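You operate a simulated robot arm through the tools that you are given. There is no shell and no other tool. Be economical: measure what you need, move in short steps, check, and stop when the job is done.

The job below is to be done with a simulated two-armed robot. You get a single attempt, and the scene is never put back.

Task
Clamp the open bottle, screw its cap on, then free it and crate it.
Fine: wind the clamp knob right out again; stand the bottle in the green bottle crate; spill nothing. Set down upright: tall bottle with the blue cap.

The check looks at the end state, three seconds after you hand in, the way a careful person would. Anything else that was tipped, shoved, dropped, spilled or broken makes it a failure. Lids that push on must go on centred and level and be pressed home; caps that screw on are set level and turned clockwise until they are tight.

Robot
Two 6-joint arms with two-finger parallel grippers on one trunk, on a base that drives. Base frame: it is fixed to the floor where the robot stands at the start and does not move with it; the origin is under the middle of the robot, x ahead of it, y to its left, z up; the surface under the hand at the start is at about z = 740. Units: mm, degrees, N and s.
The left shoulder is at the start at [60, 187, 1097], the right one opposite. With the tool pointing down near the work surface each hand reaches from about 100 to 600 mm from the robot's upright axis, wherever it stands, measured 20 degrees to its own side. Places, roughly: clamp knob [500, 100, 800]; gap of the bottle clamp [500, 0, 700]; tab crate [600, -500, 700]; tall bottle with the blue cap (7x7x21 cm) [500, -100, 800]; tall bottle with the green cap (7x7x21 cm) [-1200, 2600, 900]. Payload 1.57 kg a hand.
The TCP of each hand is the grasp point between the finger pads, 30 mm short of the fingertips. In the tool frame z runs along the fingers and y along their closing line. The gripper opens to 110 mm. The fingers are 24 mm wide and 12 mm thick; the gripper's body (48 by 112 mm) begins 78 mm behind the TCP.
Orientation is told as [roll, pitch, yaw] about the base's x, y, z axes, in that order, counted from this pose: with the fingers straight down and closing along the base's y, the tool's x points along the base's -x, its y along +y and its z along -z.

Tools
- The arms move only by the tool step_arm. It takes "left_rows", "right_rows" or both (then of equal length, played together; a hand with none holds still); each is a list of rows, each an object (a shift or turn left out is 0, a gripper value left out holds the last) with "travel": the shift along the tool's x, y, z in mm, a list of three; "angular": the turn, a rotation vector about the tool's x, y, z in degrees, a list of three. In form: [{"travel": [x, y, z], "angular": [wx, wy, wz]}, ...]. A call has 1 to 10 rows; each row is the pose to reach, as a shift and turn from the pose commanded when the call began, along the tool's axes at that moment. "left_jaw" and "right_jaw" are, for a hand that has rows, the closure, from 0 (fully open) to 1 (shut), set as the call begins (left out, the last holds). A row lasts 0.2 s, in which the tool goes at most 50 mm and 8.6 degrees; a call with a longer step from one row to the next is refused whole, and so is a gripper value outside its range. A pose out of reach is approached as far as the arm can. The call stops where the force on the tool passes 50 N (or 10 N more than at its start, if that is more) or the arm is blocked; 0.2 s more then pass. Each finger travels about 153 mm/s and halts on what it meets, pressing with about 37 N; the grip force reading is that of the motor and also rises with nothing between the fingers. The clock runs only during rows and for 0.2 s after the last one: add rows that repeat a pose to give the fingers time. It gives the time, the measured TCP pose, the force on the tool (base axes), the opening and the grip force at its end, in the units of the frame above (readings bear some noise), with the torque about the TCP (base axes, N m) and any sound that the robot's microphone picked up, and new pictures: "pictures" is both (left out), scene, wrist or none (wrist: the cameras of the hands that moved).
- Cameras (640 x 400 px; columns grow to the right, rows downward): "scene" is now at [12.7, -5.5, 1629.5]; the picture's right is [-0.06, -1.00, 0.00], its down [-0.81, 0.05, -0.58] and it looks along [0.58, -0.03, -0.81] (base axes); focal length 292 px, centre (320, 200). "left" rides on the left gripper at [70, -16, -141] in its tool frame; the picture's right is [0.23, 0.97, 0.00], its down [-0.85, 0.20, -0.48] and it looks along [-0.47, 0.11, 0.88] (tool axes); focal length 222 px, centre (320, 200). "right" rides on the right gripper at [70, 16, -141] in its tool frame; the picture's right is [-0.23, 0.97, 0.00], its down [-0.85, -0.20, -0.48] and it looks along [-0.47, -0.11, 0.88] (tool axes); focal length 222 px, centre (320, 200). There is no depth. A picture from a camera that has moved, and an enlarged one, comes with that camera's place and axes in the base frame and with its lens.
- lift_body(by): slides the trunk up (or, below 0, down) by that many mm; the arms and the scene camera ride with it, the base frame stays. It gives what a move gives, with no picture.
- steer(legs): drives the robot by 1 to 6 legs, each [ahead, left, turn to the left] in mm, mm and degrees, along the robot's own axes; the way and the turn of a leg run together, so that a leg with both is an arc; at most 1500 mm and 180 degrees a leg. The arms and the cameras ride along, it lands a little off, and it stops where it bumps. It gives what a move gives, and a new picture of the scene camera.
- head_to(pan, tilt): turns the head with the scene camera to pan (to the left, within 86 degrees either way) and tilt (down, from -29 to 69), counted from straight ahead of the robot. It gives what a move gives, and a new picture of the scene camera.
- close_up(camera, box): a new picture of the part [left, top, right, bottom] of that camera's present view, enlarged. It takes no simulated time.
- finish_job(): hands the job in; it is judged then, once.

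Work in short steps. Places have to be worked out from the pictures, the camera data and where the tool is seen: move nearer, look again, correct. Check each grasp and each placing, and mend what went wrong. You have 120 turns and 260 pictures in all, those below and enlarged ones among them. Open the grippers and draw the arms clear of the work before you hand the job in, unless the task says otherwise; then end with one line.

The tools are called after "Request:" as name(argument=value, ...) on one line, values as JSON. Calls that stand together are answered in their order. step_arm: Moves the arms, as the interface text tells. Its arguments: {"type":"object","properties":{"left_rows":{"type":"array","items":{"type":"object","properties":{"travel":{"type":"array","items":{"type":"number"}},"angular":{"type":"array","items":{"type":"number"}}}}},"left_jaw":{"type":"number"},"right_rows":{"type":"array","items":{"type":"object","properties":{"travel":{"type":"array","items":{"type":"number"}},"angular":{"type":"array","items":{"type":"number"}}}}},"right_jaw":{"type":"number"},"pictures":{"type":"string","enum":["both","scene","wrist","none"]}},"required":[]} The other tools are called the same way: lift_body (by) slides the trunk up or down; steer (legs) drives the base; head_to (pan, tilt) turns the head that bears the scene camera; close_up (camera, box) takes an enlarged picture of a part of a camera's view; finish_job () hands the job in.

At the start:

```text
clock: 0.0
left_tcp_pos: [397.3, 85.5, 1158.5]
left_tool_rot: [0.0, 0.0, 0.0]
left_contact_force: [0.3, -0.1, 0.7]
left_wrist_torque: [0.0, -0.03, -0.01]
left_width: 109.9
left_gripper_force: 0.0
right_tcp_pos: [407.0, -300.0, 1189.3]
right_tool_rot: [0.0, -0.1, 0.1]
right_contact_force: [-0.5, -0.1, -0.3]
right_wrist_torque: [-0.01, 0.0, 0.02]
right_width: 110.0
right_gripper_force: 0.1
trunk travel left (down, up): [-725.0, 265.0]
robot x, y, heading: [-0.9, -0.0, -0.3]
head pan, tilt: [-3.2, 54.4]
```

scene: 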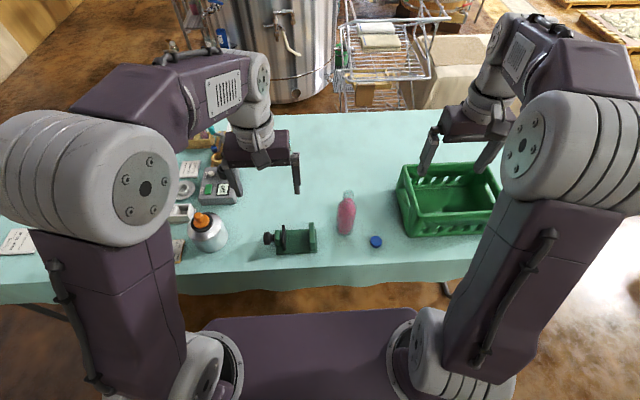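
right: 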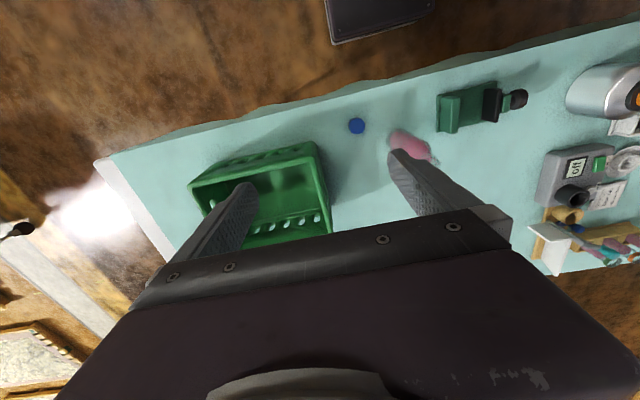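
left: 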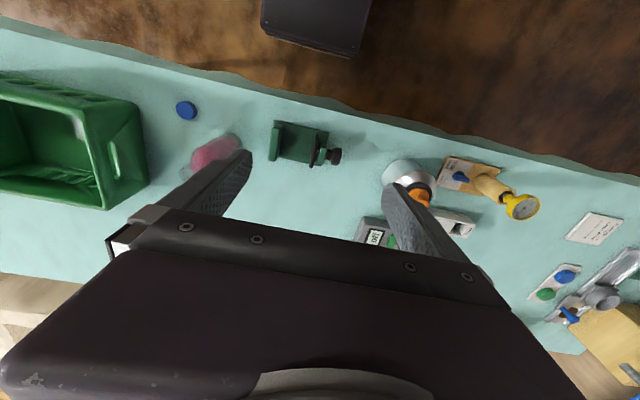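

I start by looking closely at the clamp, bottle, cap and crate.

Request:
close_up(camera="scene", box=[240, 170, 400, 270])

Request:
close_up(camera="scene", box=[380, 140, 520, 250])

Request:
close_up(camera="left", box=[160, 80, 360, 205])

```text
4.00 times, centred on (320, 220) of scene
camera zoom: at [12.7, -5.5, 1629.5], right [-0.06, -1.0, 0.0], down [-0.81, 0.05, -0.58], along [0.58, -0.03, -0.81], focal length 1169 px, centre (320, 120)
```

zoom: 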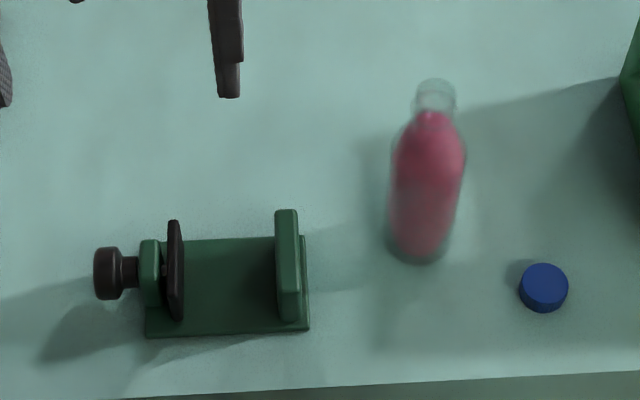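

```text
3.64 times, centred on (450, 195) of scene
camera zoom: at [12.7, -5.5, 1629.5], right [-0.06, -1.0, 0.0], down [-0.81, 0.05, -0.58], along [0.58, -0.03, -0.81], focal length 1063 px, centre (-153, 218)
```

zoom: 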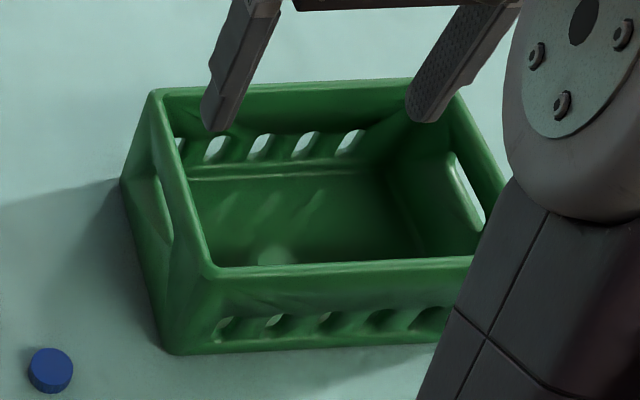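

```text
3.20 times, centred on (260, 142) of left
camera zoom: at [327.4, 68.8, 1298.9], right [-0.23, 0.97, 0.0], down [0.85, 0.2, 0.48], along [0.47, 0.11, -0.88], focal length 711 px, centre (512, 384)
```

zoom: 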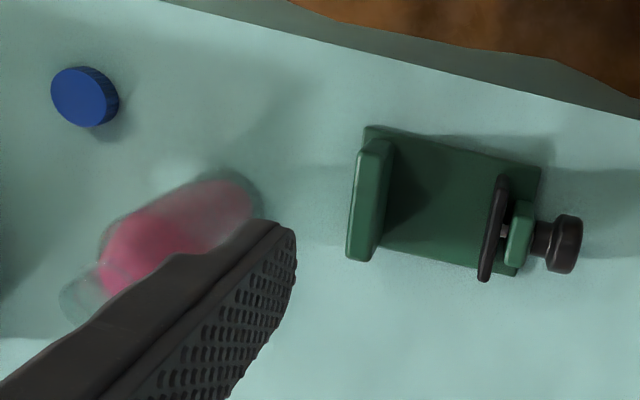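

The cap is at about (452,-218), the bottle at (510,-120), and the clamp spans x 435–522, y -23–111, with its knob at about (478,135,780). I move both hands nearer to get better views.

Request:
step_arm(right_rows=[{"travel": [-15, 30, 20]}, {"travel": [-32, 60, 40]}, {"travel": [-49, 90, 60]}, {"travel": [-66, 120, 80]}, {"travel": [-83, 150, 100]}, {"travel": [-100, 180, 120]}, {"travel": [-100, 180, 120]}], left_rows=[{"travel": [0, 15, 25]}, {"travel": [0, 30, 50]}, {"travel": [0, 45, 75]}, {"travel": [0, 60, 100]}, {"travel": [0, 70, 125]}, {"travel": [0, 80, 150]}, {"travel": [0, 80, 150]}])

```text
clock: 1.6
left_tcp_pos: [396.9, 160.9, 1005.4]
left_tool_rot: [0.1, -0.1, 0.0]
left_contact_force: [-0.8, -0.3, 0.2]
left_wrist_torque: [0.04, -0.01, -0.03]
left_width: 110.1
left_gripper_force: 0.1
right_tcp_pos: [507.0, -118.9, 1068.5]
right_tool_rot: [0.0, -0.1, 0.0]
right_contact_force: [-0.1, -0.4, -0.2]
right_wrist_torque: [0.02, 0.0, -0.01]
right_width: 109.9
right_gripper_force: 0.1
trunk travel left (down, up): [-725.0, 265.0]
robot x, y, heading: [2.2, -0.3, -0.4]
head pan, tilt: [-3.2, 54.4]
camera scene: at [11.6, -6.2, 1629.5], right [-0.06, -1.0, 0.0], down [-0.81, 0.05, -0.58], along [0.58, -0.03, -0.81], focal length 292 px, centre (320, 200)
camera right: at [437.6, -104.2, 1210.5], right [0.23, 0.97, 0.0], down [0.85, -0.2, 0.48], along [0.47, -0.11, -0.88], focal length 222 px, centre (320, 200)
camera left: at [326.7, 144.3, 1147.2], right [-0.23, 0.97, 0.0], down [0.85, 0.2, 0.48], along [0.47, 0.11, -0.88], focal length 222 px, centre (320, 200)
```

scene: 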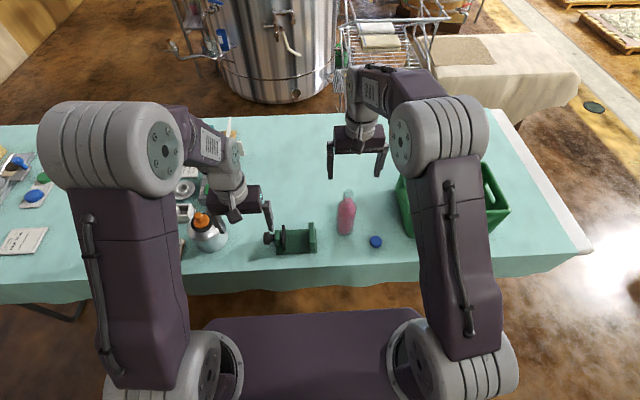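
right: 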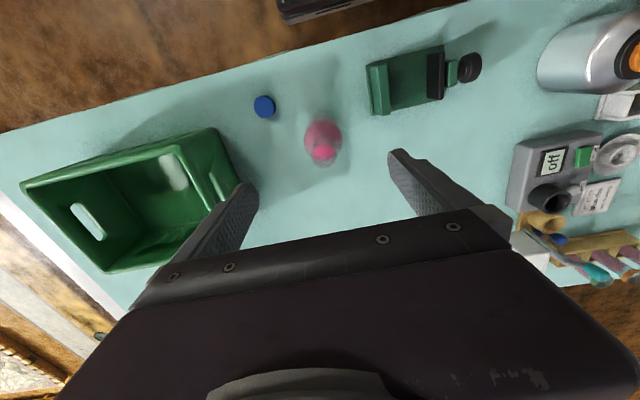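
left: 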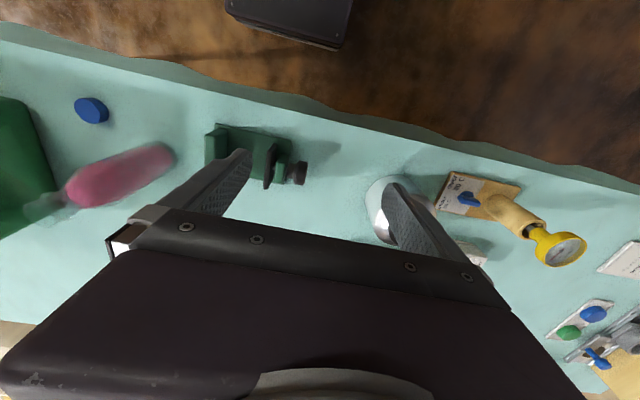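

Next I take close-ups from both wrist cameras to triangulate.

Request:
close_up(camera="right", box=[240, 30, 500, 192])

Request:
close_up(camera="left", box=[190, 100, 330, 188])

Request:
close_up(camera="scene", box=[250, 170, 400, 264])

```text
2.46 times, centred on (370, 111) of right
camera zoom: at [437.6, -104.2, 1210.5], right [0.23, 0.97, 0.0], down [0.85, -0.2, 0.48], along [0.47, -0.11, -0.88], focal length 547 px, centre (197, 419)
```

zoom: 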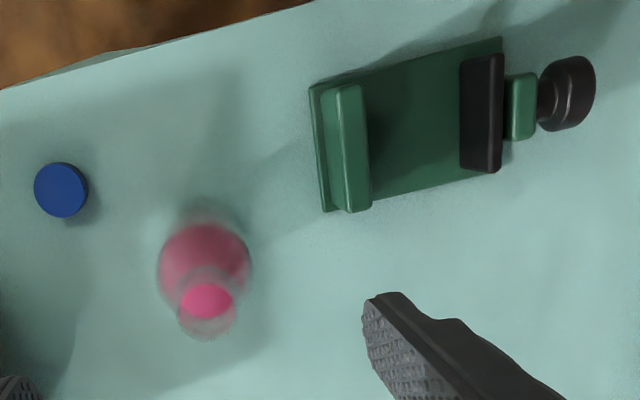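

```text
4.55 times, centred on (260, 144) of left
camera zoom: at [326.7, 144.3, 1147.2], right [-0.23, 0.97, 0.0], down [0.85, 0.2, 0.48], along [0.47, 0.11, -0.88], focal length 1010 px, centre (593, 454)
```

zoom: 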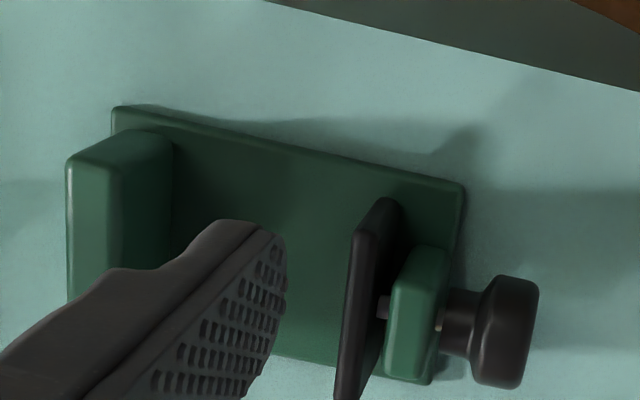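

```text
4.26 times, centred on (325, 217) of scene
camera zoom: at [11.6, -6.2, 1629.5], right [-0.06, -1.0, 0.0], down [-0.81, 0.05, -0.58], along [0.58, -0.03, -0.81], focal length 1244 px, centre (299, 128)
```

zoom: 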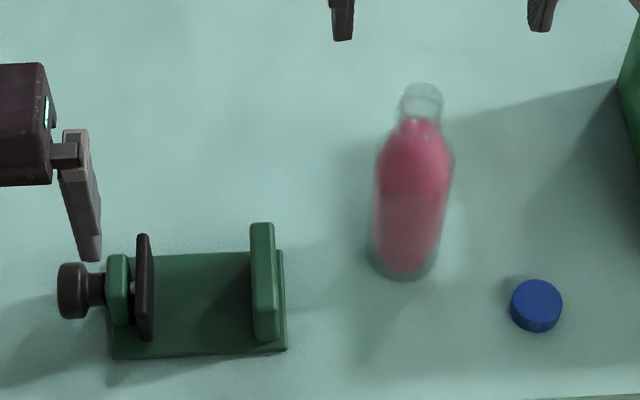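

Triangulation puts the bottle axis at about (521,-120) with its rim at z≈948. The gap faces are at y≈5 and y≈81, and the knob is at about (483,146,767). I'll grip the bottle body with the right hand leaning 45° forward, so the palm stays clear of the neck, and start with the pre-grasp pose.

Request:
step_arm(right_rows=[{"travel": [13, 0, 17], "angular": [0, -5.6, 0]}, {"travel": [26, 0, 34], "angular": [0, -11.2, 0]}, {"travel": [39, 0, 51], "angular": [0, -16.8, 0]}, {"travel": [52, -1, 68], "angular": [0, -22.5, 0]}, {"travel": [60, -1, 85], "angular": [0, -28.1, 0]}, {"travel": [68, -1, 102], "angular": [0, -33.7, 0]}, {"travel": [74, -1, 119], "angular": [0, -39.4, 0]}, {"travel": [77, -1, 133], "angular": [0, -45, 0]}, {"travel": [77, -1, 133], "angular": [0, -45, 0]}])

```text
clock: 3.6
left_tcp_pos: [397.8, 160.7, 1007.5]
left_tool_rot: [0.1, 0.0, 0.0]
left_contact_force: [-0.9, 0.8, -0.4]
left_wrist_torque: [0.04, 0.01, -0.03]
left_width: 110.0
left_gripper_force: 0.1
right_tcp_pos: [436.2, -120.5, 942.1]
right_tool_rot: [-0.3, -44.7, 0.2]
right_contact_force: [-0.9, 0.3, 0.1]
right_wrist_torque: [-0.01, 0.01, -0.02]
right_width: 109.9
right_gripper_force: 0.0
right hand out of reach, approached as far as the arm can: row 4, 5, 6, 7, 8, 9
trunk travel left (down, up): [-725.0, 265.0]
robot x, y, heading: [-0.9, -1.3, -0.0]
head pan, tilt: [-3.2, 54.4]
camera scene: at [11.9, -5.3, 1629.5], right [-0.06, -1.0, 0.0], down [-0.81, 0.05, -0.58], along [0.58, -0.03, -0.81], focal length 292 px, centre (320, 200)
camera right: at [287.9, -103.0, 992.6], right [0.16, 0.97, 0.16], down [0.27, -0.2, 0.94], along [0.95, -0.11, -0.3], focal length 222 px, centre (320, 200)
```

scene: 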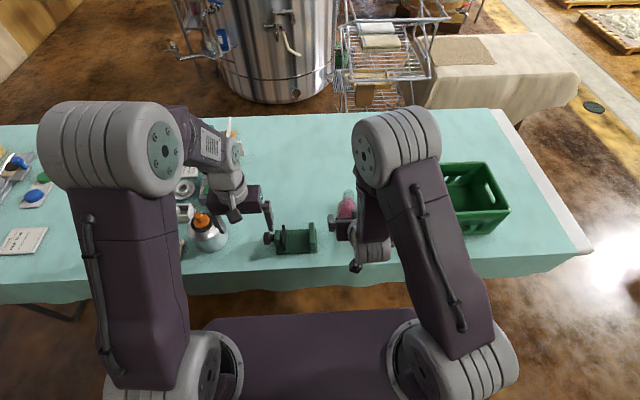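
right: 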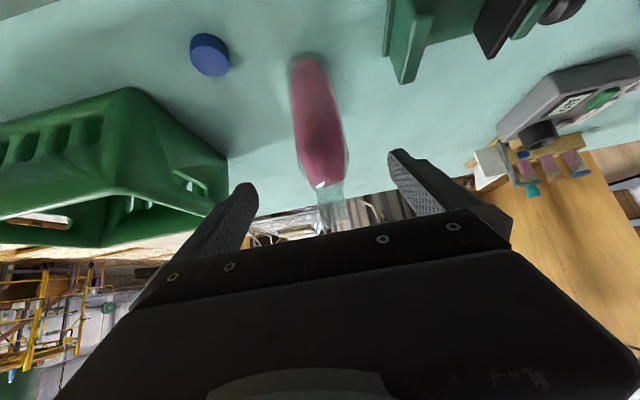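

The hand is at (436,-120,942), about 8 mm short of the commanded pose, with the bottle lined up between the fingers. I advance along the fingers, slowly.

Request:
step_arm(right_rows=[{"travel": [0, 0, 20]}, {"travel": [0, 0, 40]}, {"travel": [0, 0, 60]}, {"travel": [0, 0, 80]}, {"travel": [0, 0, 100]}, {"travel": [0, 0, 115]}, {"travel": [0, 0, 115]}])

Request:
close_up(camera="scene", box=[260, 170, 420, 270])

```text
clock: 5.2
left_tcp_pos: [397.7, 161.0, 1006.1]
left_tool_rot: [0.0, -0.1, 0.0]
left_contact_force: [-0.3, 0.9, 0.0]
left_wrist_torque: [0.01, -0.01, -0.02]
left_width: 110.1
left_gripper_force: 0.1
right_tcp_pos: [518.0, -116.4, 860.7]
right_tool_rot: [0.0, -44.9, 0.2]
right_contact_force: [0.2, 0.2, -0.1]
right_wrist_torque: [0.03, 0.0, 0.04]
right_width: 110.2
right_gripper_force: 0.0
trunk travel left (down, up): [-725.0, 265.0]
robot x, y, heading: [-1.5, -3.7, 0.0]
head pan, tilt: [-3.2, 54.4]
camera scene: at [12.5, -5.3, 1629.5], right [-0.06, -1.0, 0.0], down [-0.81, 0.05, -0.58], along [0.58, -0.03, -0.81], focal length 292 px, centre (320, 200)
camera right: at [369.6, -101.2, 912.0], right [0.16, 0.97, 0.16], down [0.27, -0.2, 0.94], along [0.95, -0.11, -0.29], focal length 222 px, centre (320, 200)
```

scene: 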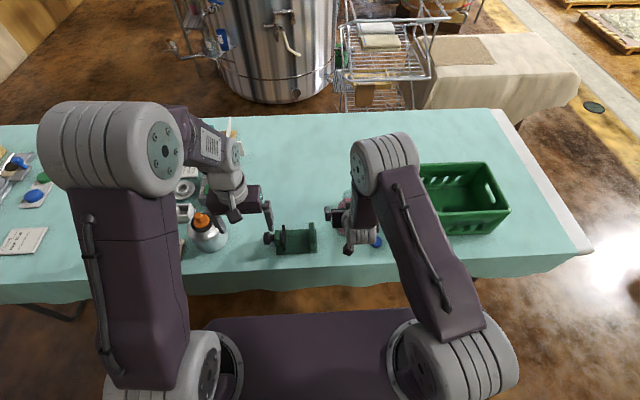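
right: 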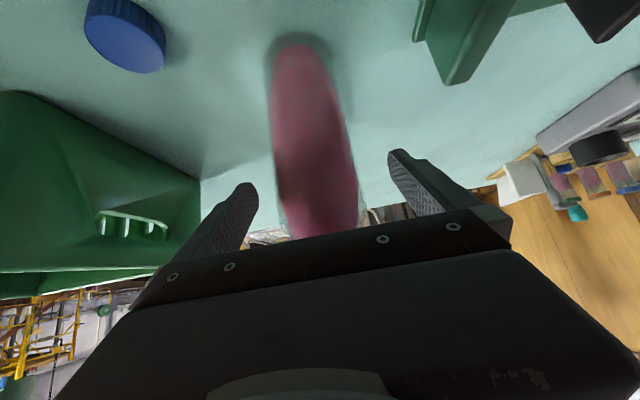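

```text
4.00 times, centred on (340, 220) of scene
camera zoom: at [12.5, -5.3, 1629.5], right [-0.06, -1.0, 0.0], down [-0.81, 0.05, -0.58], along [0.58, -0.03, -0.81], focal length 1169 px, centre (240, 120)
```

zoom: 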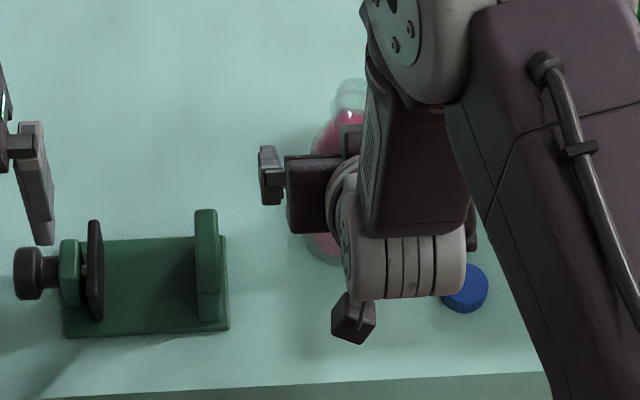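

The bottle is centred between the pads. I lower about 12 mm so the pads sit below the shoulder, then close.

Request:
step_arm(right_rows=[{"travel": [6.5, 0, 10.5]}, {"travel": [6.5, 0, 10.5]}], pictures="none")

Request:
step_arm(right_rows=[{"travel": [0, 0, 0]}, {"travel": [0, 0, 0]}, {"travel": [0, 0, 0]}], right_jaw=1, pictures="wrist")

```text
clock: 5.8
left_tcp_pos: [397.8, 160.8, 1006.3]
left_tool_rot: [0.0, 0.0, 0.0]
left_contact_force: [0.3, 0.1, 0.1]
left_wrist_torque: [0.02, -0.01, 0.0]
left_width: 109.9
left_gripper_force: 0.1
right_tcp_pos: [521.5, -116.4, 849.5]
right_tool_rot: [0.0, -45.0, 0.1]
right_contact_force: [0.1, -0.8, 0.1]
right_wrist_torque: [0.02, -0.01, -0.01]
right_width: 109.8
right_gripper_force: 0.0
trunk travel left (down, up): [-725.0, 265.0]
robot x, y, heading: [-3.5, 1.3, 0.1]
head pan, tilt: [-3.2, 54.4]
```

```text
clock: 6.6
left_tcp_pos: [397.4, 160.6, 1006.6]
left_tool_rot: [-0.1, 0.0, 0.0]
left_contact_force: [-0.1, -0.4, 0.3]
left_wrist_torque: [0.01, 0.01, -0.05]
left_width: 109.8
left_gripper_force: 0.1
right_tcp_pos: [521.0, -116.7, 850.2]
right_tool_rot: [0.0, -44.9, 0.2]
right_contact_force: [0.8, -1.2, 0.7]
right_wrist_torque: [-0.2, -0.05, -0.02]
right_width: 61.3
right_gripper_force: 37.1
trunk travel left (down, up): [-725.0, 265.0]
robot x, y, heading: [3.0, -1.4, 0.1]
head pan, tilt: [-3.2, 54.4]
camera right: at [372.1, -101.9, 900.5], right [0.16, 0.97, 0.16], down [0.27, -0.2, 0.94], along [0.95, -0.11, -0.29], focal length 222 px, centre (320, 200)
```

right: 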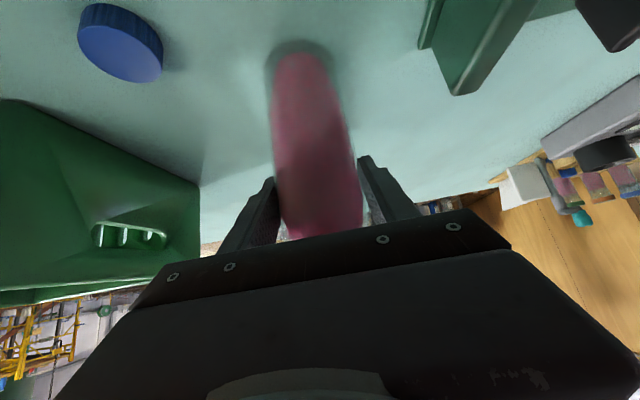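

Gripped at about 61 mm. I lift straight up 85 mm, slowly.

Request:
step_arm(right_rows=[{"travel": [-3, 0, -3]}, {"travel": [-9, 0, -9]}, {"travel": [-17, 0, -17]}, {"travel": [-25, 0, -25]}, {"travel": [-33, 0, -33]}, {"travel": [-41, 0, -41]}, {"travel": [-49, 0, -49]}, {"travel": [-55, 0, -55]}, {"travel": [-59, 0, -59]}, {"travel": [-60, 0, -60]}])

```text
clock: 8.8
left_tcp_pos: [397.0, 158.7, 1005.7]
left_tool_rot: [0.0, 0.0, 0.1]
left_contact_force: [-0.1, 0.4, -1.0]
left_wrist_torque: [0.02, 0.0, 0.0]
left_width: 110.0
left_gripper_force: 0.1
right_tcp_pos: [521.2, -119.1, 931.3]
right_tool_rot: [0.0, -45.0, 0.1]
right_contact_force: [-0.8, 0.3, -5.4]
right_wrist_torque: [-0.01, -0.01, 0.01]
right_width: 61.2
right_gripper_force: 37.0
trunk travel left (down, up): [-725.0, 265.0]
robot x, y, heading: [2.1, 0.2, -0.1]
head pan, tilt: [-3.2, 54.4]
camera scene: at [13.5, -5.6, 1629.5], right [-0.06, -1.0, 0.0], down [-0.81, 0.05, -0.58], along [0.58, -0.03, -0.81], focal length 292 px, centre (320, 200)
camera right: at [371.4, -103.0, 982.9], right [0.16, 0.97, 0.16], down [0.27, -0.2, 0.94], along [0.95, -0.11, -0.29], focal length 222 px, centre (320, 200)
```

scene: 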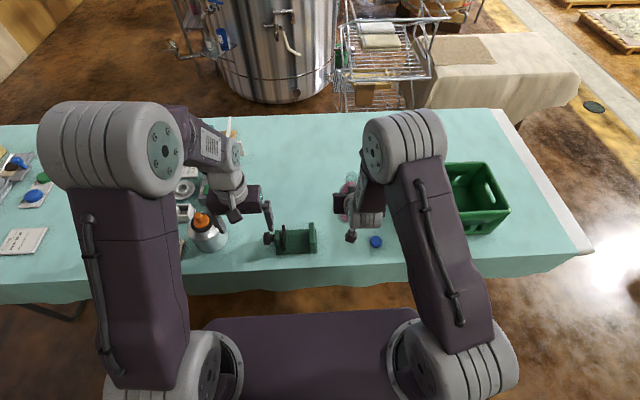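
right: 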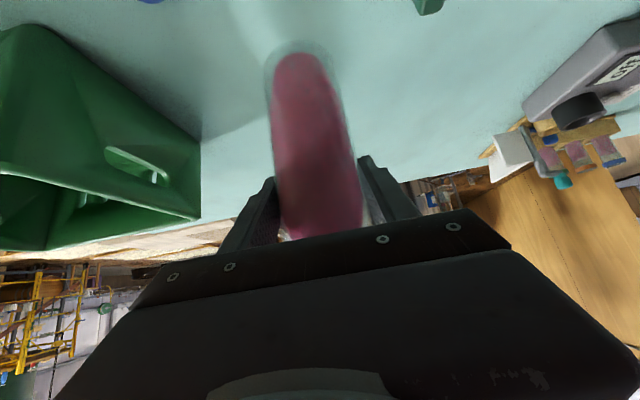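

Lifted cleanly (about 5 N). I carry the bottle over the clamp gap while the left hand moves out of the way.

Request:
step_arm(right_rows=[{"travel": [2, 8, -2]}, {"travel": [5, 24, -5]}, {"travel": [8, 42, -8]}, {"travel": [12, 60, -12]}, {"travel": [16, 78, -16]}, {"travel": [20, 98, -20]}, {"travel": [24, 118, -24]}, {"travel": [27, 138, -27]}, {"travel": [29, 154, -29]}, {"travel": [29, 161, -29]}], left_rows=[{"travel": [0, 15, 0]}, {"travel": [0, 30, 0]}, {"travel": [0, 45, 0]}, {"travel": [0, 60, 0]}, {"travel": [0, 75, 0]}, {"travel": [0, 90, 0]}, {"travel": [0, 100, 0]}, {"travel": [0, 100, 0]}, {"travel": [0, 100, 0]}, {"travel": [0, 100, 0]}])

Request:
close_up(camera="scene", box=[240, 170, 400, 270])

Request:
close_up(camera="left", box=[0, 60, 320, 260])

```text
clock: 11.0
left_tcp_pos: [397.3, 265.8, 1006.5]
left_tool_rot: [0.0, 0.0, 0.0]
left_contact_force: [0.2, -0.7, 0.2]
left_wrist_torque: [0.01, 0.01, -0.01]
left_width: 110.1
left_gripper_force: 0.0
right_tcp_pos: [478.3, 42.3, 934.5]
right_tool_rot: [-0.1, -45.0, 0.1]
right_contact_force: [0.5, 0.0, -5.4]
right_wrist_torque: [0.0, 0.01, 0.02]
right_width: 61.4
right_gripper_force: 37.1
trunk travel left (down, up): [-725.0, 265.0]
robot x, y, heading: [1.6, -1.7, -0.2]
head pan, tilt: [-3.2, 54.4]
camera scene: at [13.5, -5.1, 1629.5], right [-0.06, -1.0, 0.0], down [-0.81, 0.05, -0.58], along [0.58, -0.03, -0.81], focal length 292 px, centre (320, 200)
camera right: at [330.2, 57.2, 984.0], right [0.16, 0.97, 0.16], down [0.27, -0.2, 0.94], along [0.95, -0.11, -0.29], focal length 222 px, centre (320, 200)
camera left: at [326.1, 249.0, 1147.6], right [-0.23, 0.97, 0.0], down [0.86, 0.2, 0.48], along [0.47, 0.11, -0.88], focal length 222 px, centre (320, 200)
```

scene: 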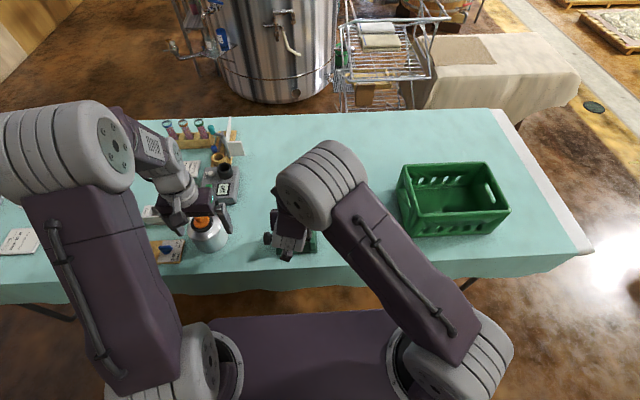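
right: 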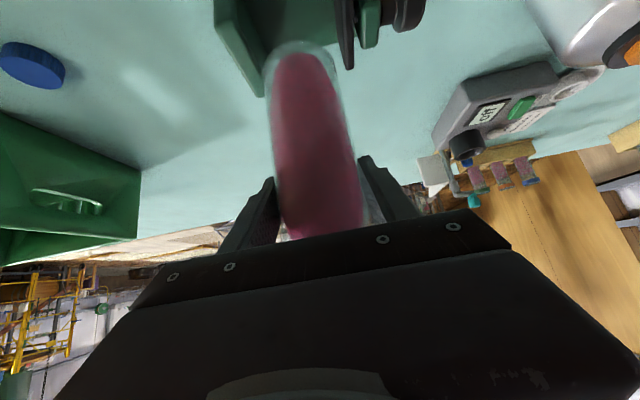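
left: 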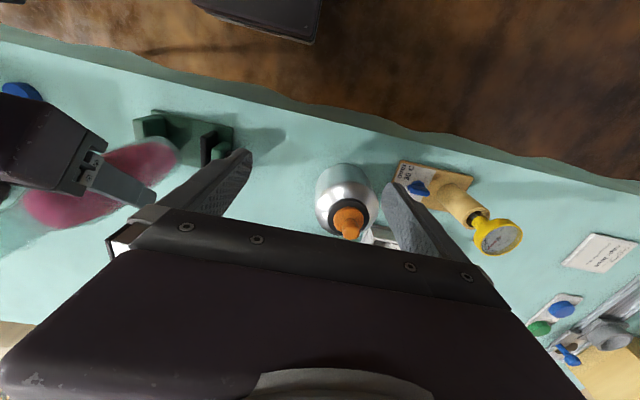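

```text
4.00 times, centred on (320, 220) of scene
camera zoom: at [13.5, -5.1, 1629.5], right [-0.06, -1.0, 0.0], down [-0.81, 0.05, -0.58], along [0.58, -0.03, -0.81], focal length 1169 px, centre (320, 120)
```

zoom: 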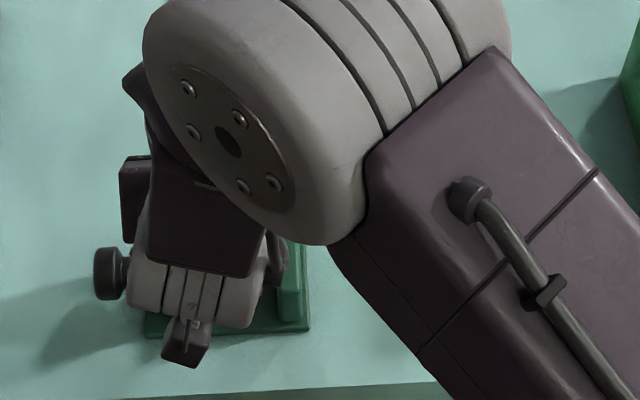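

```text
2.00 times, centred on (160, 160) of left
camera zoom: at [326.1, 249.0, 1147.6], right [-0.23, 0.97, 0.0], down [0.86, 0.2, 0.48], along [0.47, 0.11, -0.88], focal length 444 px, centre (640, 280)
```

zoom: 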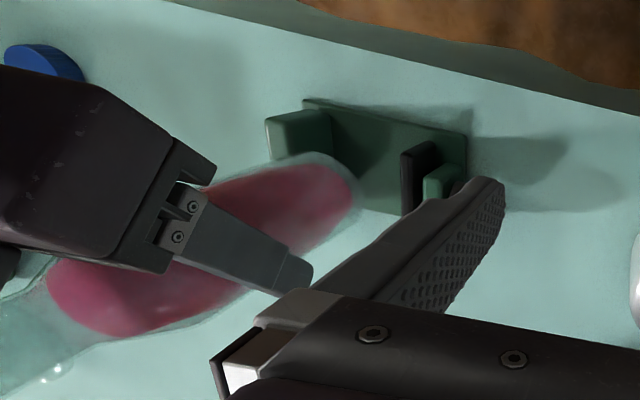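

I zoom the right wrist camera to check how the bottle lines up with the gap.

Request:
close_up(camera="right", box=[200, 0, 440, 150])

```text
2.67 times, centred on (320, 75) of right
camera zoom: at [330.2, 57.2, 984.0], right [0.16, 0.97, 0.16], down [0.27, -0.2, 0.94], along [0.95, -0.11, -0.29], focal length 592 px, centre (320, 533)
```

zoom: 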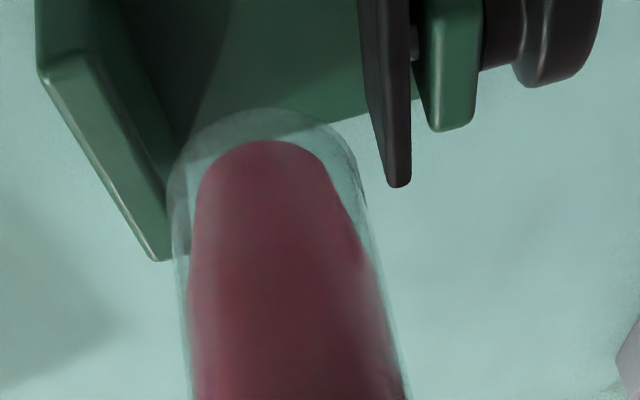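

Both jaws clear the bottle by roughly 10 mm on each side. I lower 66 mm, slowly.

Request:
step_arm(right_rows=[{"travel": [4, 0, 4]}, {"travel": [10, 0, 10]}, {"travel": [16, 0, 16]}, {"travel": [22, 0, 22]}, {"travel": [28, 0, 28]}, {"travel": [34, 0, 34]}, {"travel": [39, 0, 39]}, {"travel": [43, 0, 43]}, {"travel": [46, 0, 46]}, {"travel": [46.5, 0, 46.5]}])

Request:
close_up(camera="right", box=[200, 0, 440, 150])

Request:
close_up(camera="left", box=[80, 80, 280, 205])

```text
clock: 13.2
left_tcp_pos: [395.5, 264.1, 1006.6]
left_tool_rot: [-0.1, 0.0, 0.1]
left_contact_force: [0.1, 1.3, -0.3]
left_wrist_torque: [-0.02, -0.01, 0.01]
left_width: 110.0
left_gripper_force: 0.1
right_tcp_pos: [479.2, 41.2, 867.0]
right_tool_rot: [0.0, -45.0, 0.2]
right_contact_force: [0.4, 0.9, -4.7]
right_wrist_torque: [-0.01, -0.02, -0.01]
right_width: 61.3
right_gripper_force: 37.1
trunk travel left (down, up): [-725.0, 265.0]
robot x, y, heading: [-0.4, -4.0, 0.1]
head pan, tilt: [-3.2, 54.4]
camera scene: at [13.4, -5.3, 1629.5], right [-0.06, -1.0, 0.0], down [-0.81, 0.05, -0.58], along [0.58, -0.03, -0.81], focal length 292 px, centre (320, 200)
camera right: at [330.8, 58.3, 918.3], right [0.16, 0.97, 0.16], down [0.27, -0.2, 0.94], along [0.95, -0.11, -0.29], focal length 222 px, centre (320, 200)
```

scene: 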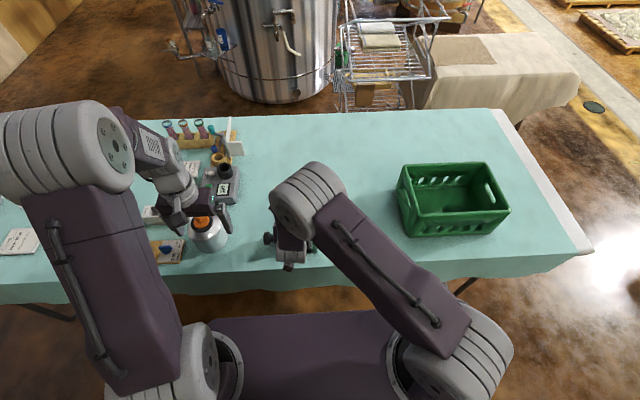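
right: 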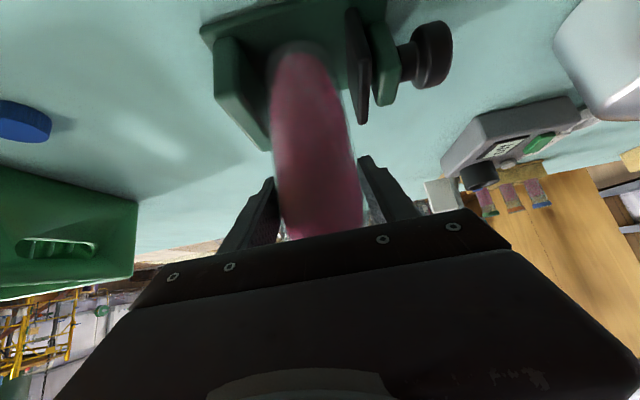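

```text
2.67 times, centred on (320, 75) of right
camera zoom: at [330.8, 58.3, 918.3], right [0.16, 0.97, 0.16], down [0.27, -0.2, 0.94], along [0.95, -0.11, -0.29], focal length 592 px, centre (320, 533)
```

zoom: 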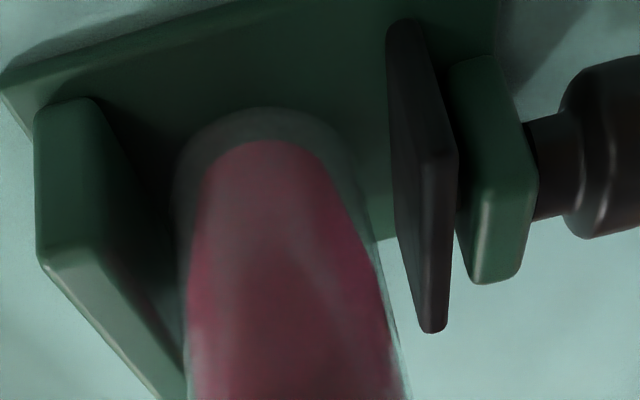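

```text
3.20 times, centred on (180, 142) of left
camera zoom: at [326.1, 248.9, 1147.6], right [-0.23, 0.97, 0.0], down [0.86, 0.2, 0.48], along [0.47, 0.11, -0.88], focal length 711 px, centre (768, 384)
```

zoom: 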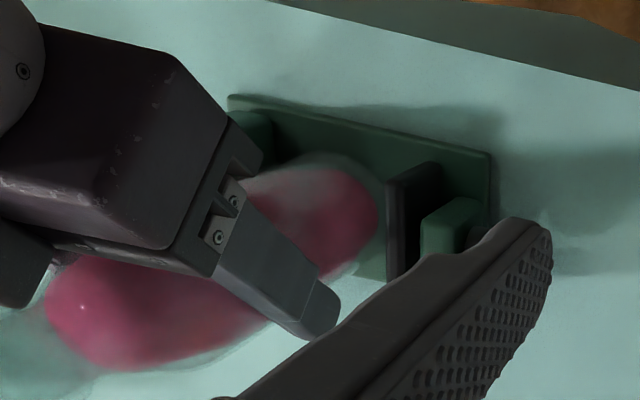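

The bottle is inside the gap. I lower in small increments until it touches the plate.

Request:
step_arm(right_rows=[{"travel": [1, 0, 1]}, {"travel": [2, 0, 2]}, {"travel": [3, 0, 3]}, {"travel": [4, 0, 4]}, {"travel": [5, 0, 5]}], pictures="none")

```text
clock: 14.4
left_tcp_pos: [395.1, 264.7, 1006.7]
left_tool_rot: [0.0, 0.1, 0.1]
left_contact_force: [-0.1, 0.5, 1.0]
left_wrist_torque: [-0.01, 0.01, 0.01]
left_width: 110.2
left_gripper_force: 0.0
right_tcp_pos: [480.6, 42.0, 860.7]
right_tool_rot: [0.1, -45.0, 0.0]
right_contact_force: [1.1, 0.4, -3.9]
right_wrist_torque: [-0.01, -0.01, -0.02]
right_width: 61.1
right_gripper_force: 36.8
trunk travel left (down, up): [-725.0, 265.0]
robot x, y, heading: [-0.2, -3.0, 0.2]
head pan, tilt: [-3.2, 54.4]
```

Request:
step_arm(right_rows=[{"travel": [0.7, 0, 0.7]}, {"travel": [1.4, 0, 1.4]}, {"travel": [2.1, 0, 2.1]}], pictures="none")

```text
clock: 15.2
left_tcp_pos: [396.1, 264.7, 1006.1]
left_tool_rot: [0.0, 0.0, 0.0]
left_contact_force: [0.3, -0.4, 0.2]
left_wrist_torque: [0.03, 0.03, -0.01]
left_width: 109.7
left_gripper_force: 0.1
right_tcp_pos: [480.0, 43.6, 858.0]
right_tool_rot: [0.0, -45.0, -0.1]
right_contact_force: [0.4, 0.5, -2.6]
right_wrist_torque: [-0.1, 0.03, 0.0]
right_width: 61.2
right_gripper_force: 37.2
trunk travel left (down, up): [-725.0, 265.0]
robot x, y, heading: [0.1, -0.2, -0.2]
head pan, tilt: [-3.2, 54.4]
```

Force fell from 5.4 N to 2.6 N, so the bottle is starting to touch the plate. One more millimetre should do it.

Request:
step_arm(right_rows=[{"travel": [0.5, 0, 0.5]}, {"travel": [1, 0, 1]}, {"travel": [1, 0, 1]}], pictures="none")

```text
clock: 16.0
left_tcp_pos: [394.7, 264.2, 1007.3]
left_tool_rot: [0.0, -0.1, 0.0]
left_contact_force: [0.1, -0.4, -0.1]
left_wrist_torque: [0.03, 0.02, -0.01]
left_width: 109.9
left_gripper_force: 0.0
right_tcp_pos: [479.7, 42.1, 857.6]
right_tool_rot: [0.3, -45.6, -0.1]
right_contact_force: [4.8, -4.7, 20.5]
right_wrist_torque: [-0.49, 0.08, 0.0]
right_width: 61.4
right_gripper_force: 37.4
trunk travel left (down, up): [-725.0, 265.0]
robot x, y, heading: [-2.4, -0.6, 0.2]
head pan, tilt: [-3.2, 54.4]
```

Seated. I ease off slightly, release, and back off along the fingers.

Request:
step_arm(right_rows=[{"travel": [-0.5, 0, -0.5]}, {"travel": [-0.5, 0, -0.5]}], pictures="none")

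Request:
step_arm(right_rows=[{"travel": [0, 0, 0]}, {"travel": [0, 0, 0]}, {"travel": [0, 0, 0]}], right_jaw=0, pictures="wrist")

```text
clock: 16.6
left_tcp_pos: [394.2, 264.5, 1007.2]
left_tool_rot: [0.0, -0.2, 0.1]
left_contact_force: [-0.4, -0.8, 1.1]
left_wrist_torque: [-0.02, 0.02, 0.04]
left_width: 110.3
left_gripper_force: 0.0
right_tcp_pos: [480.3, 42.1, 857.3]
right_tool_rot: [0.0, -45.3, 0.0]
right_contact_force: [6.6, -0.4, 16.3]
right_wrist_torque: [0.03, -0.36, -0.03]
right_width: 61.4
right_gripper_force: 37.3
trunk travel left (down, up): [-725.0, 265.0]
robot x, y, heading: [-0.2, -1.0, -0.3]
head pan, tilt: [-3.2, 54.4]
```

```text
clock: 17.4
left_tcp_pos: [396.2, 265.2, 1006.7]
left_tool_rot: [-0.1, 0.0, 0.0]
left_contact_force: [-0.3, 0.3, 0.4]
left_wrist_torque: [-0.01, 0.0, -0.02]
left_width: 110.1
left_gripper_force: 0.1
right_tcp_pos: [479.1, 42.7, 856.6]
right_tool_rot: [0.0, -44.9, 0.1]
right_contact_force: [0.9, -0.1, 0.7]
right_wrist_torque: [0.0, 0.0, 0.01]
right_width: 109.9
right_gripper_force: 0.1
trunk travel left (down, up): [-725.0, 265.0]
robot x, y, heading: [1.3, 0.7, -0.1]
head pan, tilt: [-3.2, 54.4]
camera right: at [330.2, 58.1, 907.3], right [0.16, 0.97, 0.16], down [0.27, -0.2, 0.94], along [0.95, -0.11, -0.29], focal length 222 px, centre (320, 200)
```

right: 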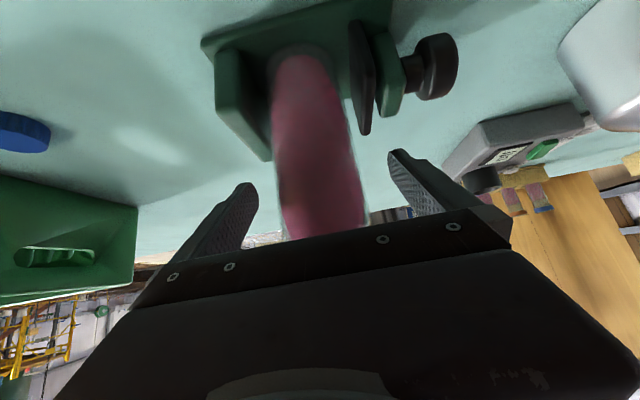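

The bottle stands in the clamp. I retreat the right hand back and up, then away to the right.

Request:
step_arm(right_rows=[{"travel": [0, 0, -12]}, {"travel": [0, 0, -30]}, {"travel": [0, 0, -50]}, {"travel": [-14, 0, -64]}, {"travel": [-28, 0, -78]}, {"travel": [-42, 0, -92]}, {"travel": [-56, 0, -106]}, {"travel": [-70, 0, -120]}, {"travel": [-80, 0, -130]}], pictures="none")

Request:
step_arm(right_rows=[{"travel": [0, -30, 0], "angular": [0, 5.6, 0]}, {"travel": [0, -60, 0], "angular": [0, 11.2, 0]}, {"travel": [0, -90, 0], "angular": [0, 16.8, 0]}, {"travel": [0, -120, 0], "angular": [0, 22.4, 0]}, {"travel": [0, -150, 0], "angular": [0, 28, 0]}, {"travel": [0, -180, 0], "angular": [0, 33.7, 0]}, {"travel": [0, -210, 0], "angular": [0, 39.4, 0]}, {"travel": [0, -240, 0], "angular": [0, 45, 0]}, {"travel": [0, -260, 0], "angular": [0, 45, 0]}])

Request:
close_up(camera="scene", box=[240, 160, 400, 260])

```text
clock: 19.4
left_tcp_pos: [395.0, 263.5, 1006.5]
left_tool_rot: [0.1, 0.0, -0.1]
left_contact_force: [0.3, -0.4, -0.1]
left_wrist_torque: [0.03, 0.03, 0.01]
left_width: 110.0
left_gripper_force: 0.0
right_tcp_pos: [443.1, 40.9, 1005.7]
right_tool_rot: [-0.1, -45.0, 0.2]
right_contact_force: [0.1, -0.1, -0.6]
right_wrist_torque: [0.01, 0.0, -0.02]
right_width: 110.0
right_gripper_force: 0.1
trunk travel left (down, up): [-725.0, 265.0]
robot x, y, heading: [0.5, 3.0, -0.1]
head pan, tilt: [-3.2, 54.4]
```

```text
clock: 21.4
left_tcp_pos: [395.4, 264.2, 1007.7]
left_tool_rot: [0.0, 0.0, 0.0]
left_contact_force: [0.8, -0.5, 0.6]
left_wrist_torque: [0.01, 0.01, 0.0]
left_width: 109.9
left_gripper_force: 0.0
right_tcp_pos: [411.1, -234.0, 963.2]
right_tool_rot: [-6.7, -3.6, 1.0]
right_contact_force: [0.1, 0.2, 0.3]
right_wrist_torque: [0.02, -0.03, 0.0]
right_width: 109.8
right_gripper_force: 0.0
right hand out of reach, approached as far as the arm can: row 6, 7, 8, 9
trunk travel left (down, up): [-725.0, 265.0]
robot x, y, heading: [2.3, -1.4, 0.0]
head pan, tilt: [-3.2, 54.4]
camera scene: at [12.8, -6.9, 1629.5], right [-0.06, -1.0, 0.0], down [-0.81, 0.05, -0.58], along [0.58, -0.03, -0.81], focal length 292 px, centre (320, 200)
camera right: at [332.4, -203.9, 1097.9], right [0.22, 0.97, -0.1], down [0.82, -0.13, 0.55], along [0.52, -0.2, -0.83], focal length 222 px, centre (320, 200)
```

scene: 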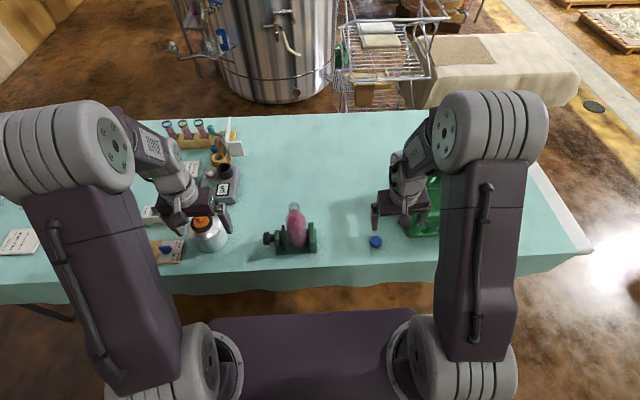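
right: 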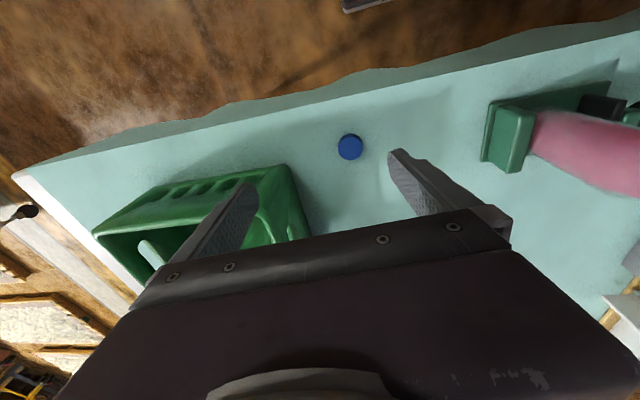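

```text
4.00 times, centred on (320, 210) of scene
camera zoom: at [12.8, -6.9, 1629.5], right [-0.06, -1.0, 0.0], down [-0.81, 0.05, -0.58], along [0.58, -0.03, -0.81], focal length 1169 px, centre (320, 160)
```

zoom: 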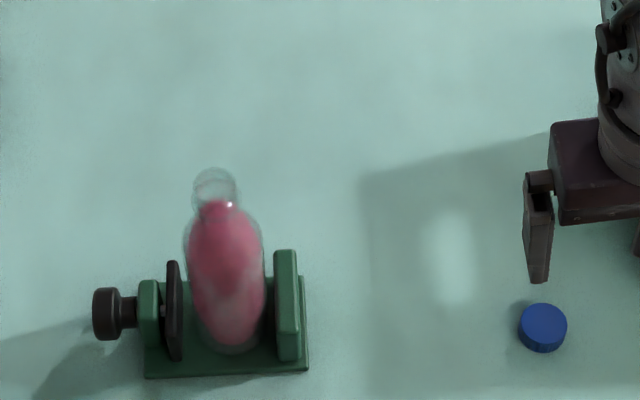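

The bottle stands upright in the gap. I bring the left hand over the knob and turn it so the fingers close along x.

Request:
step_arm(left_rows=[{"travel": [0, -10, 0], "angular": [0, 0, 8.5]}, {"travel": [-10, -20, 0], "angular": [0, 0, 17]}, {"travel": [-20, -30, 10], "angular": [0, 0, 25.5]}, {"travel": [-30, -40, 20], "angular": [0, 0, 34]}, {"travel": [-40, -50, 30], "angular": [0, 0, 42.5]}, {"travel": [-50, -60, 40], "angular": [0, 0, 51]}, {"travel": [-60, -75, 50], "angular": [0, 0, 59.5]}, {"travel": [-70, -90, 55], "angular": [0, 0, 68]}, {"travel": [-80, -100, 60], "angular": [0, 0, 76.5]}, {"travel": [-88, -108, 60], "angular": [0, 0, 85]}], pictures="none")

Request:
step_arm(left_rows=[{"travel": [0, 0, 0], "angular": [0, 0, 5]}, {"travel": [0, 0, 0], "angular": [0, 0, 5]}])

```text
clock: 23.6
left_tcp_pos: [485.4, 156.2, 947.8]
left_tool_rot: [-0.1, 0.0, -85.2]
left_contact_force: [-0.4, 0.2, -0.2]
left_wrist_torque: [0.0, 0.02, -0.02]
left_width: 110.0
left_gripper_force: 0.0
right_tcp_pos: [411.6, -233.1, 963.4]
right_tool_rot: [-6.8, -3.7, 0.9]
right_contact_force: [0.4, -0.2, -0.3]
right_wrist_torque: [0.01, -0.01, -0.01]
right_width: 110.2
right_gripper_force: 0.1
trunk travel left (down, up): [-725.0, 265.0]
robot x, y, heading: [-2.1, 4.0, 0.1]
head pan, tilt: [-3.2, 54.4]
```

```text
clock: 24.2
left_tcp_pos: [486.8, 157.0, 947.8]
left_tool_rot: [0.0, 0.0, -90.1]
left_contact_force: [0.5, -0.2, -0.3]
left_wrist_torque: [0.0, -0.04, -0.03]
left_width: 109.7
left_gripper_force: 0.1
right_tcp_pos: [412.4, -232.5, 964.4]
right_tool_rot: [-6.8, -3.7, 0.8]
right_contact_force: [-0.4, 0.2, -0.2]
right_wrist_torque: [-0.01, -0.02, -0.01]
right_width: 109.9
right_gripper_force: 0.1
trunk travel left (down, up): [-725.0, 265.0]
robot x, y, heading: [2.4, 0.2, -0.0]
head pan, tilt: [-3.2, 54.4]
camera scene: at [12.8, -5.6, 1629.5], right [-0.06, -1.0, 0.0], down [-0.81, 0.05, -0.58], along [0.58, -0.03, -0.81], focal length 292 px, centre (320, 200)
camera left: at [469.5, 227.7, 1088.9], right [0.97, 0.23, 0.0], down [0.2, -0.86, 0.48], along [0.11, -0.47, -0.88], focal length 222 px, centre (320, 200)
```

scene: 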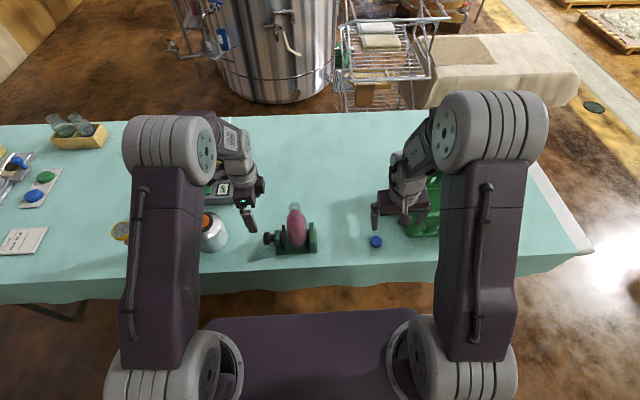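
left: 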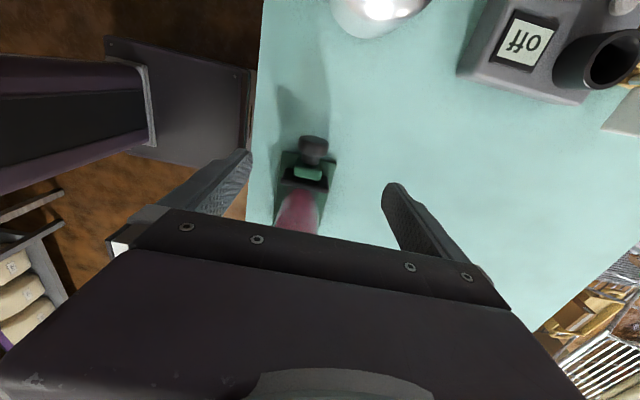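

Request:
close_up(camera="left", box=[260, 110, 360, 173])

Request:
close_up(camera="scene", box=[220, 170, 340, 260])

Request:
close_up(camera="right", box=[460, 20, 640, 132])

```text
6.35 times, centred on (310, 142) of left
camera zoom: at [469.5, 227.7, 1088.9], right [0.97, 0.23, 0.0], down [0.2, -0.86, 0.48], along [0.11, -0.47, -0.88], focal length 1410 px, centre (384, 571)
```

zoom: 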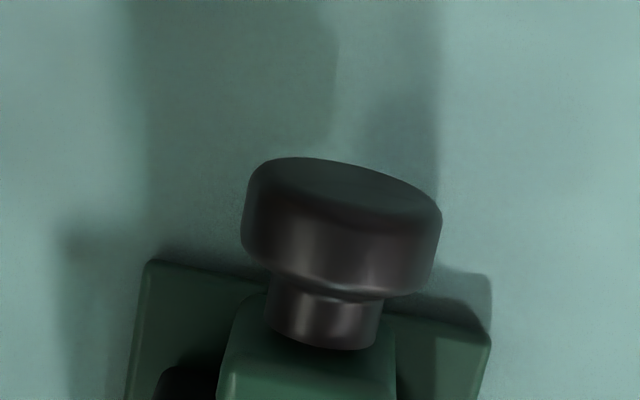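

```text
4.44 times, centred on (280, 215) of scene
camera zoom: at [12.8, -5.6, 1629.5], right [-0.06, -1.0, 0.0], down [-0.81, 0.05, -0.58], along [0.58, -0.03, -0.81], focal length 1299 px, centre (498, 133)
```

zoom: 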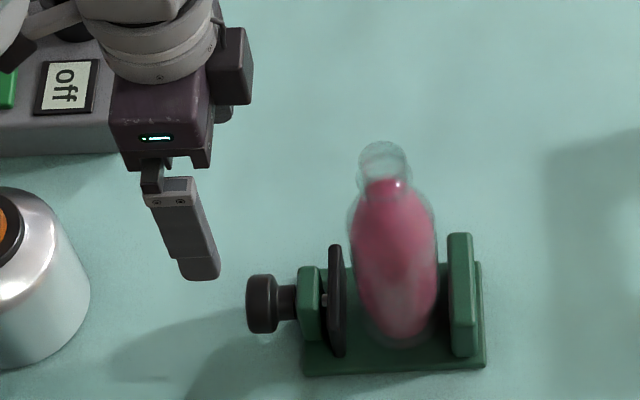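

```text
3.56 times, centred on (550, 76) of right
camera zoom: at [332.5, -202.4, 1098.1], right [0.22, 0.97, -0.1], down [0.82, -0.13, 0.55], along [0.52, -0.2, -0.83], focal length 790 px, centre (-498, 641)
```

zoom: 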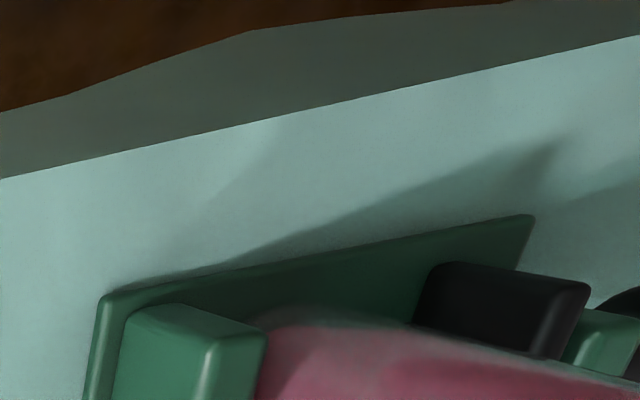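

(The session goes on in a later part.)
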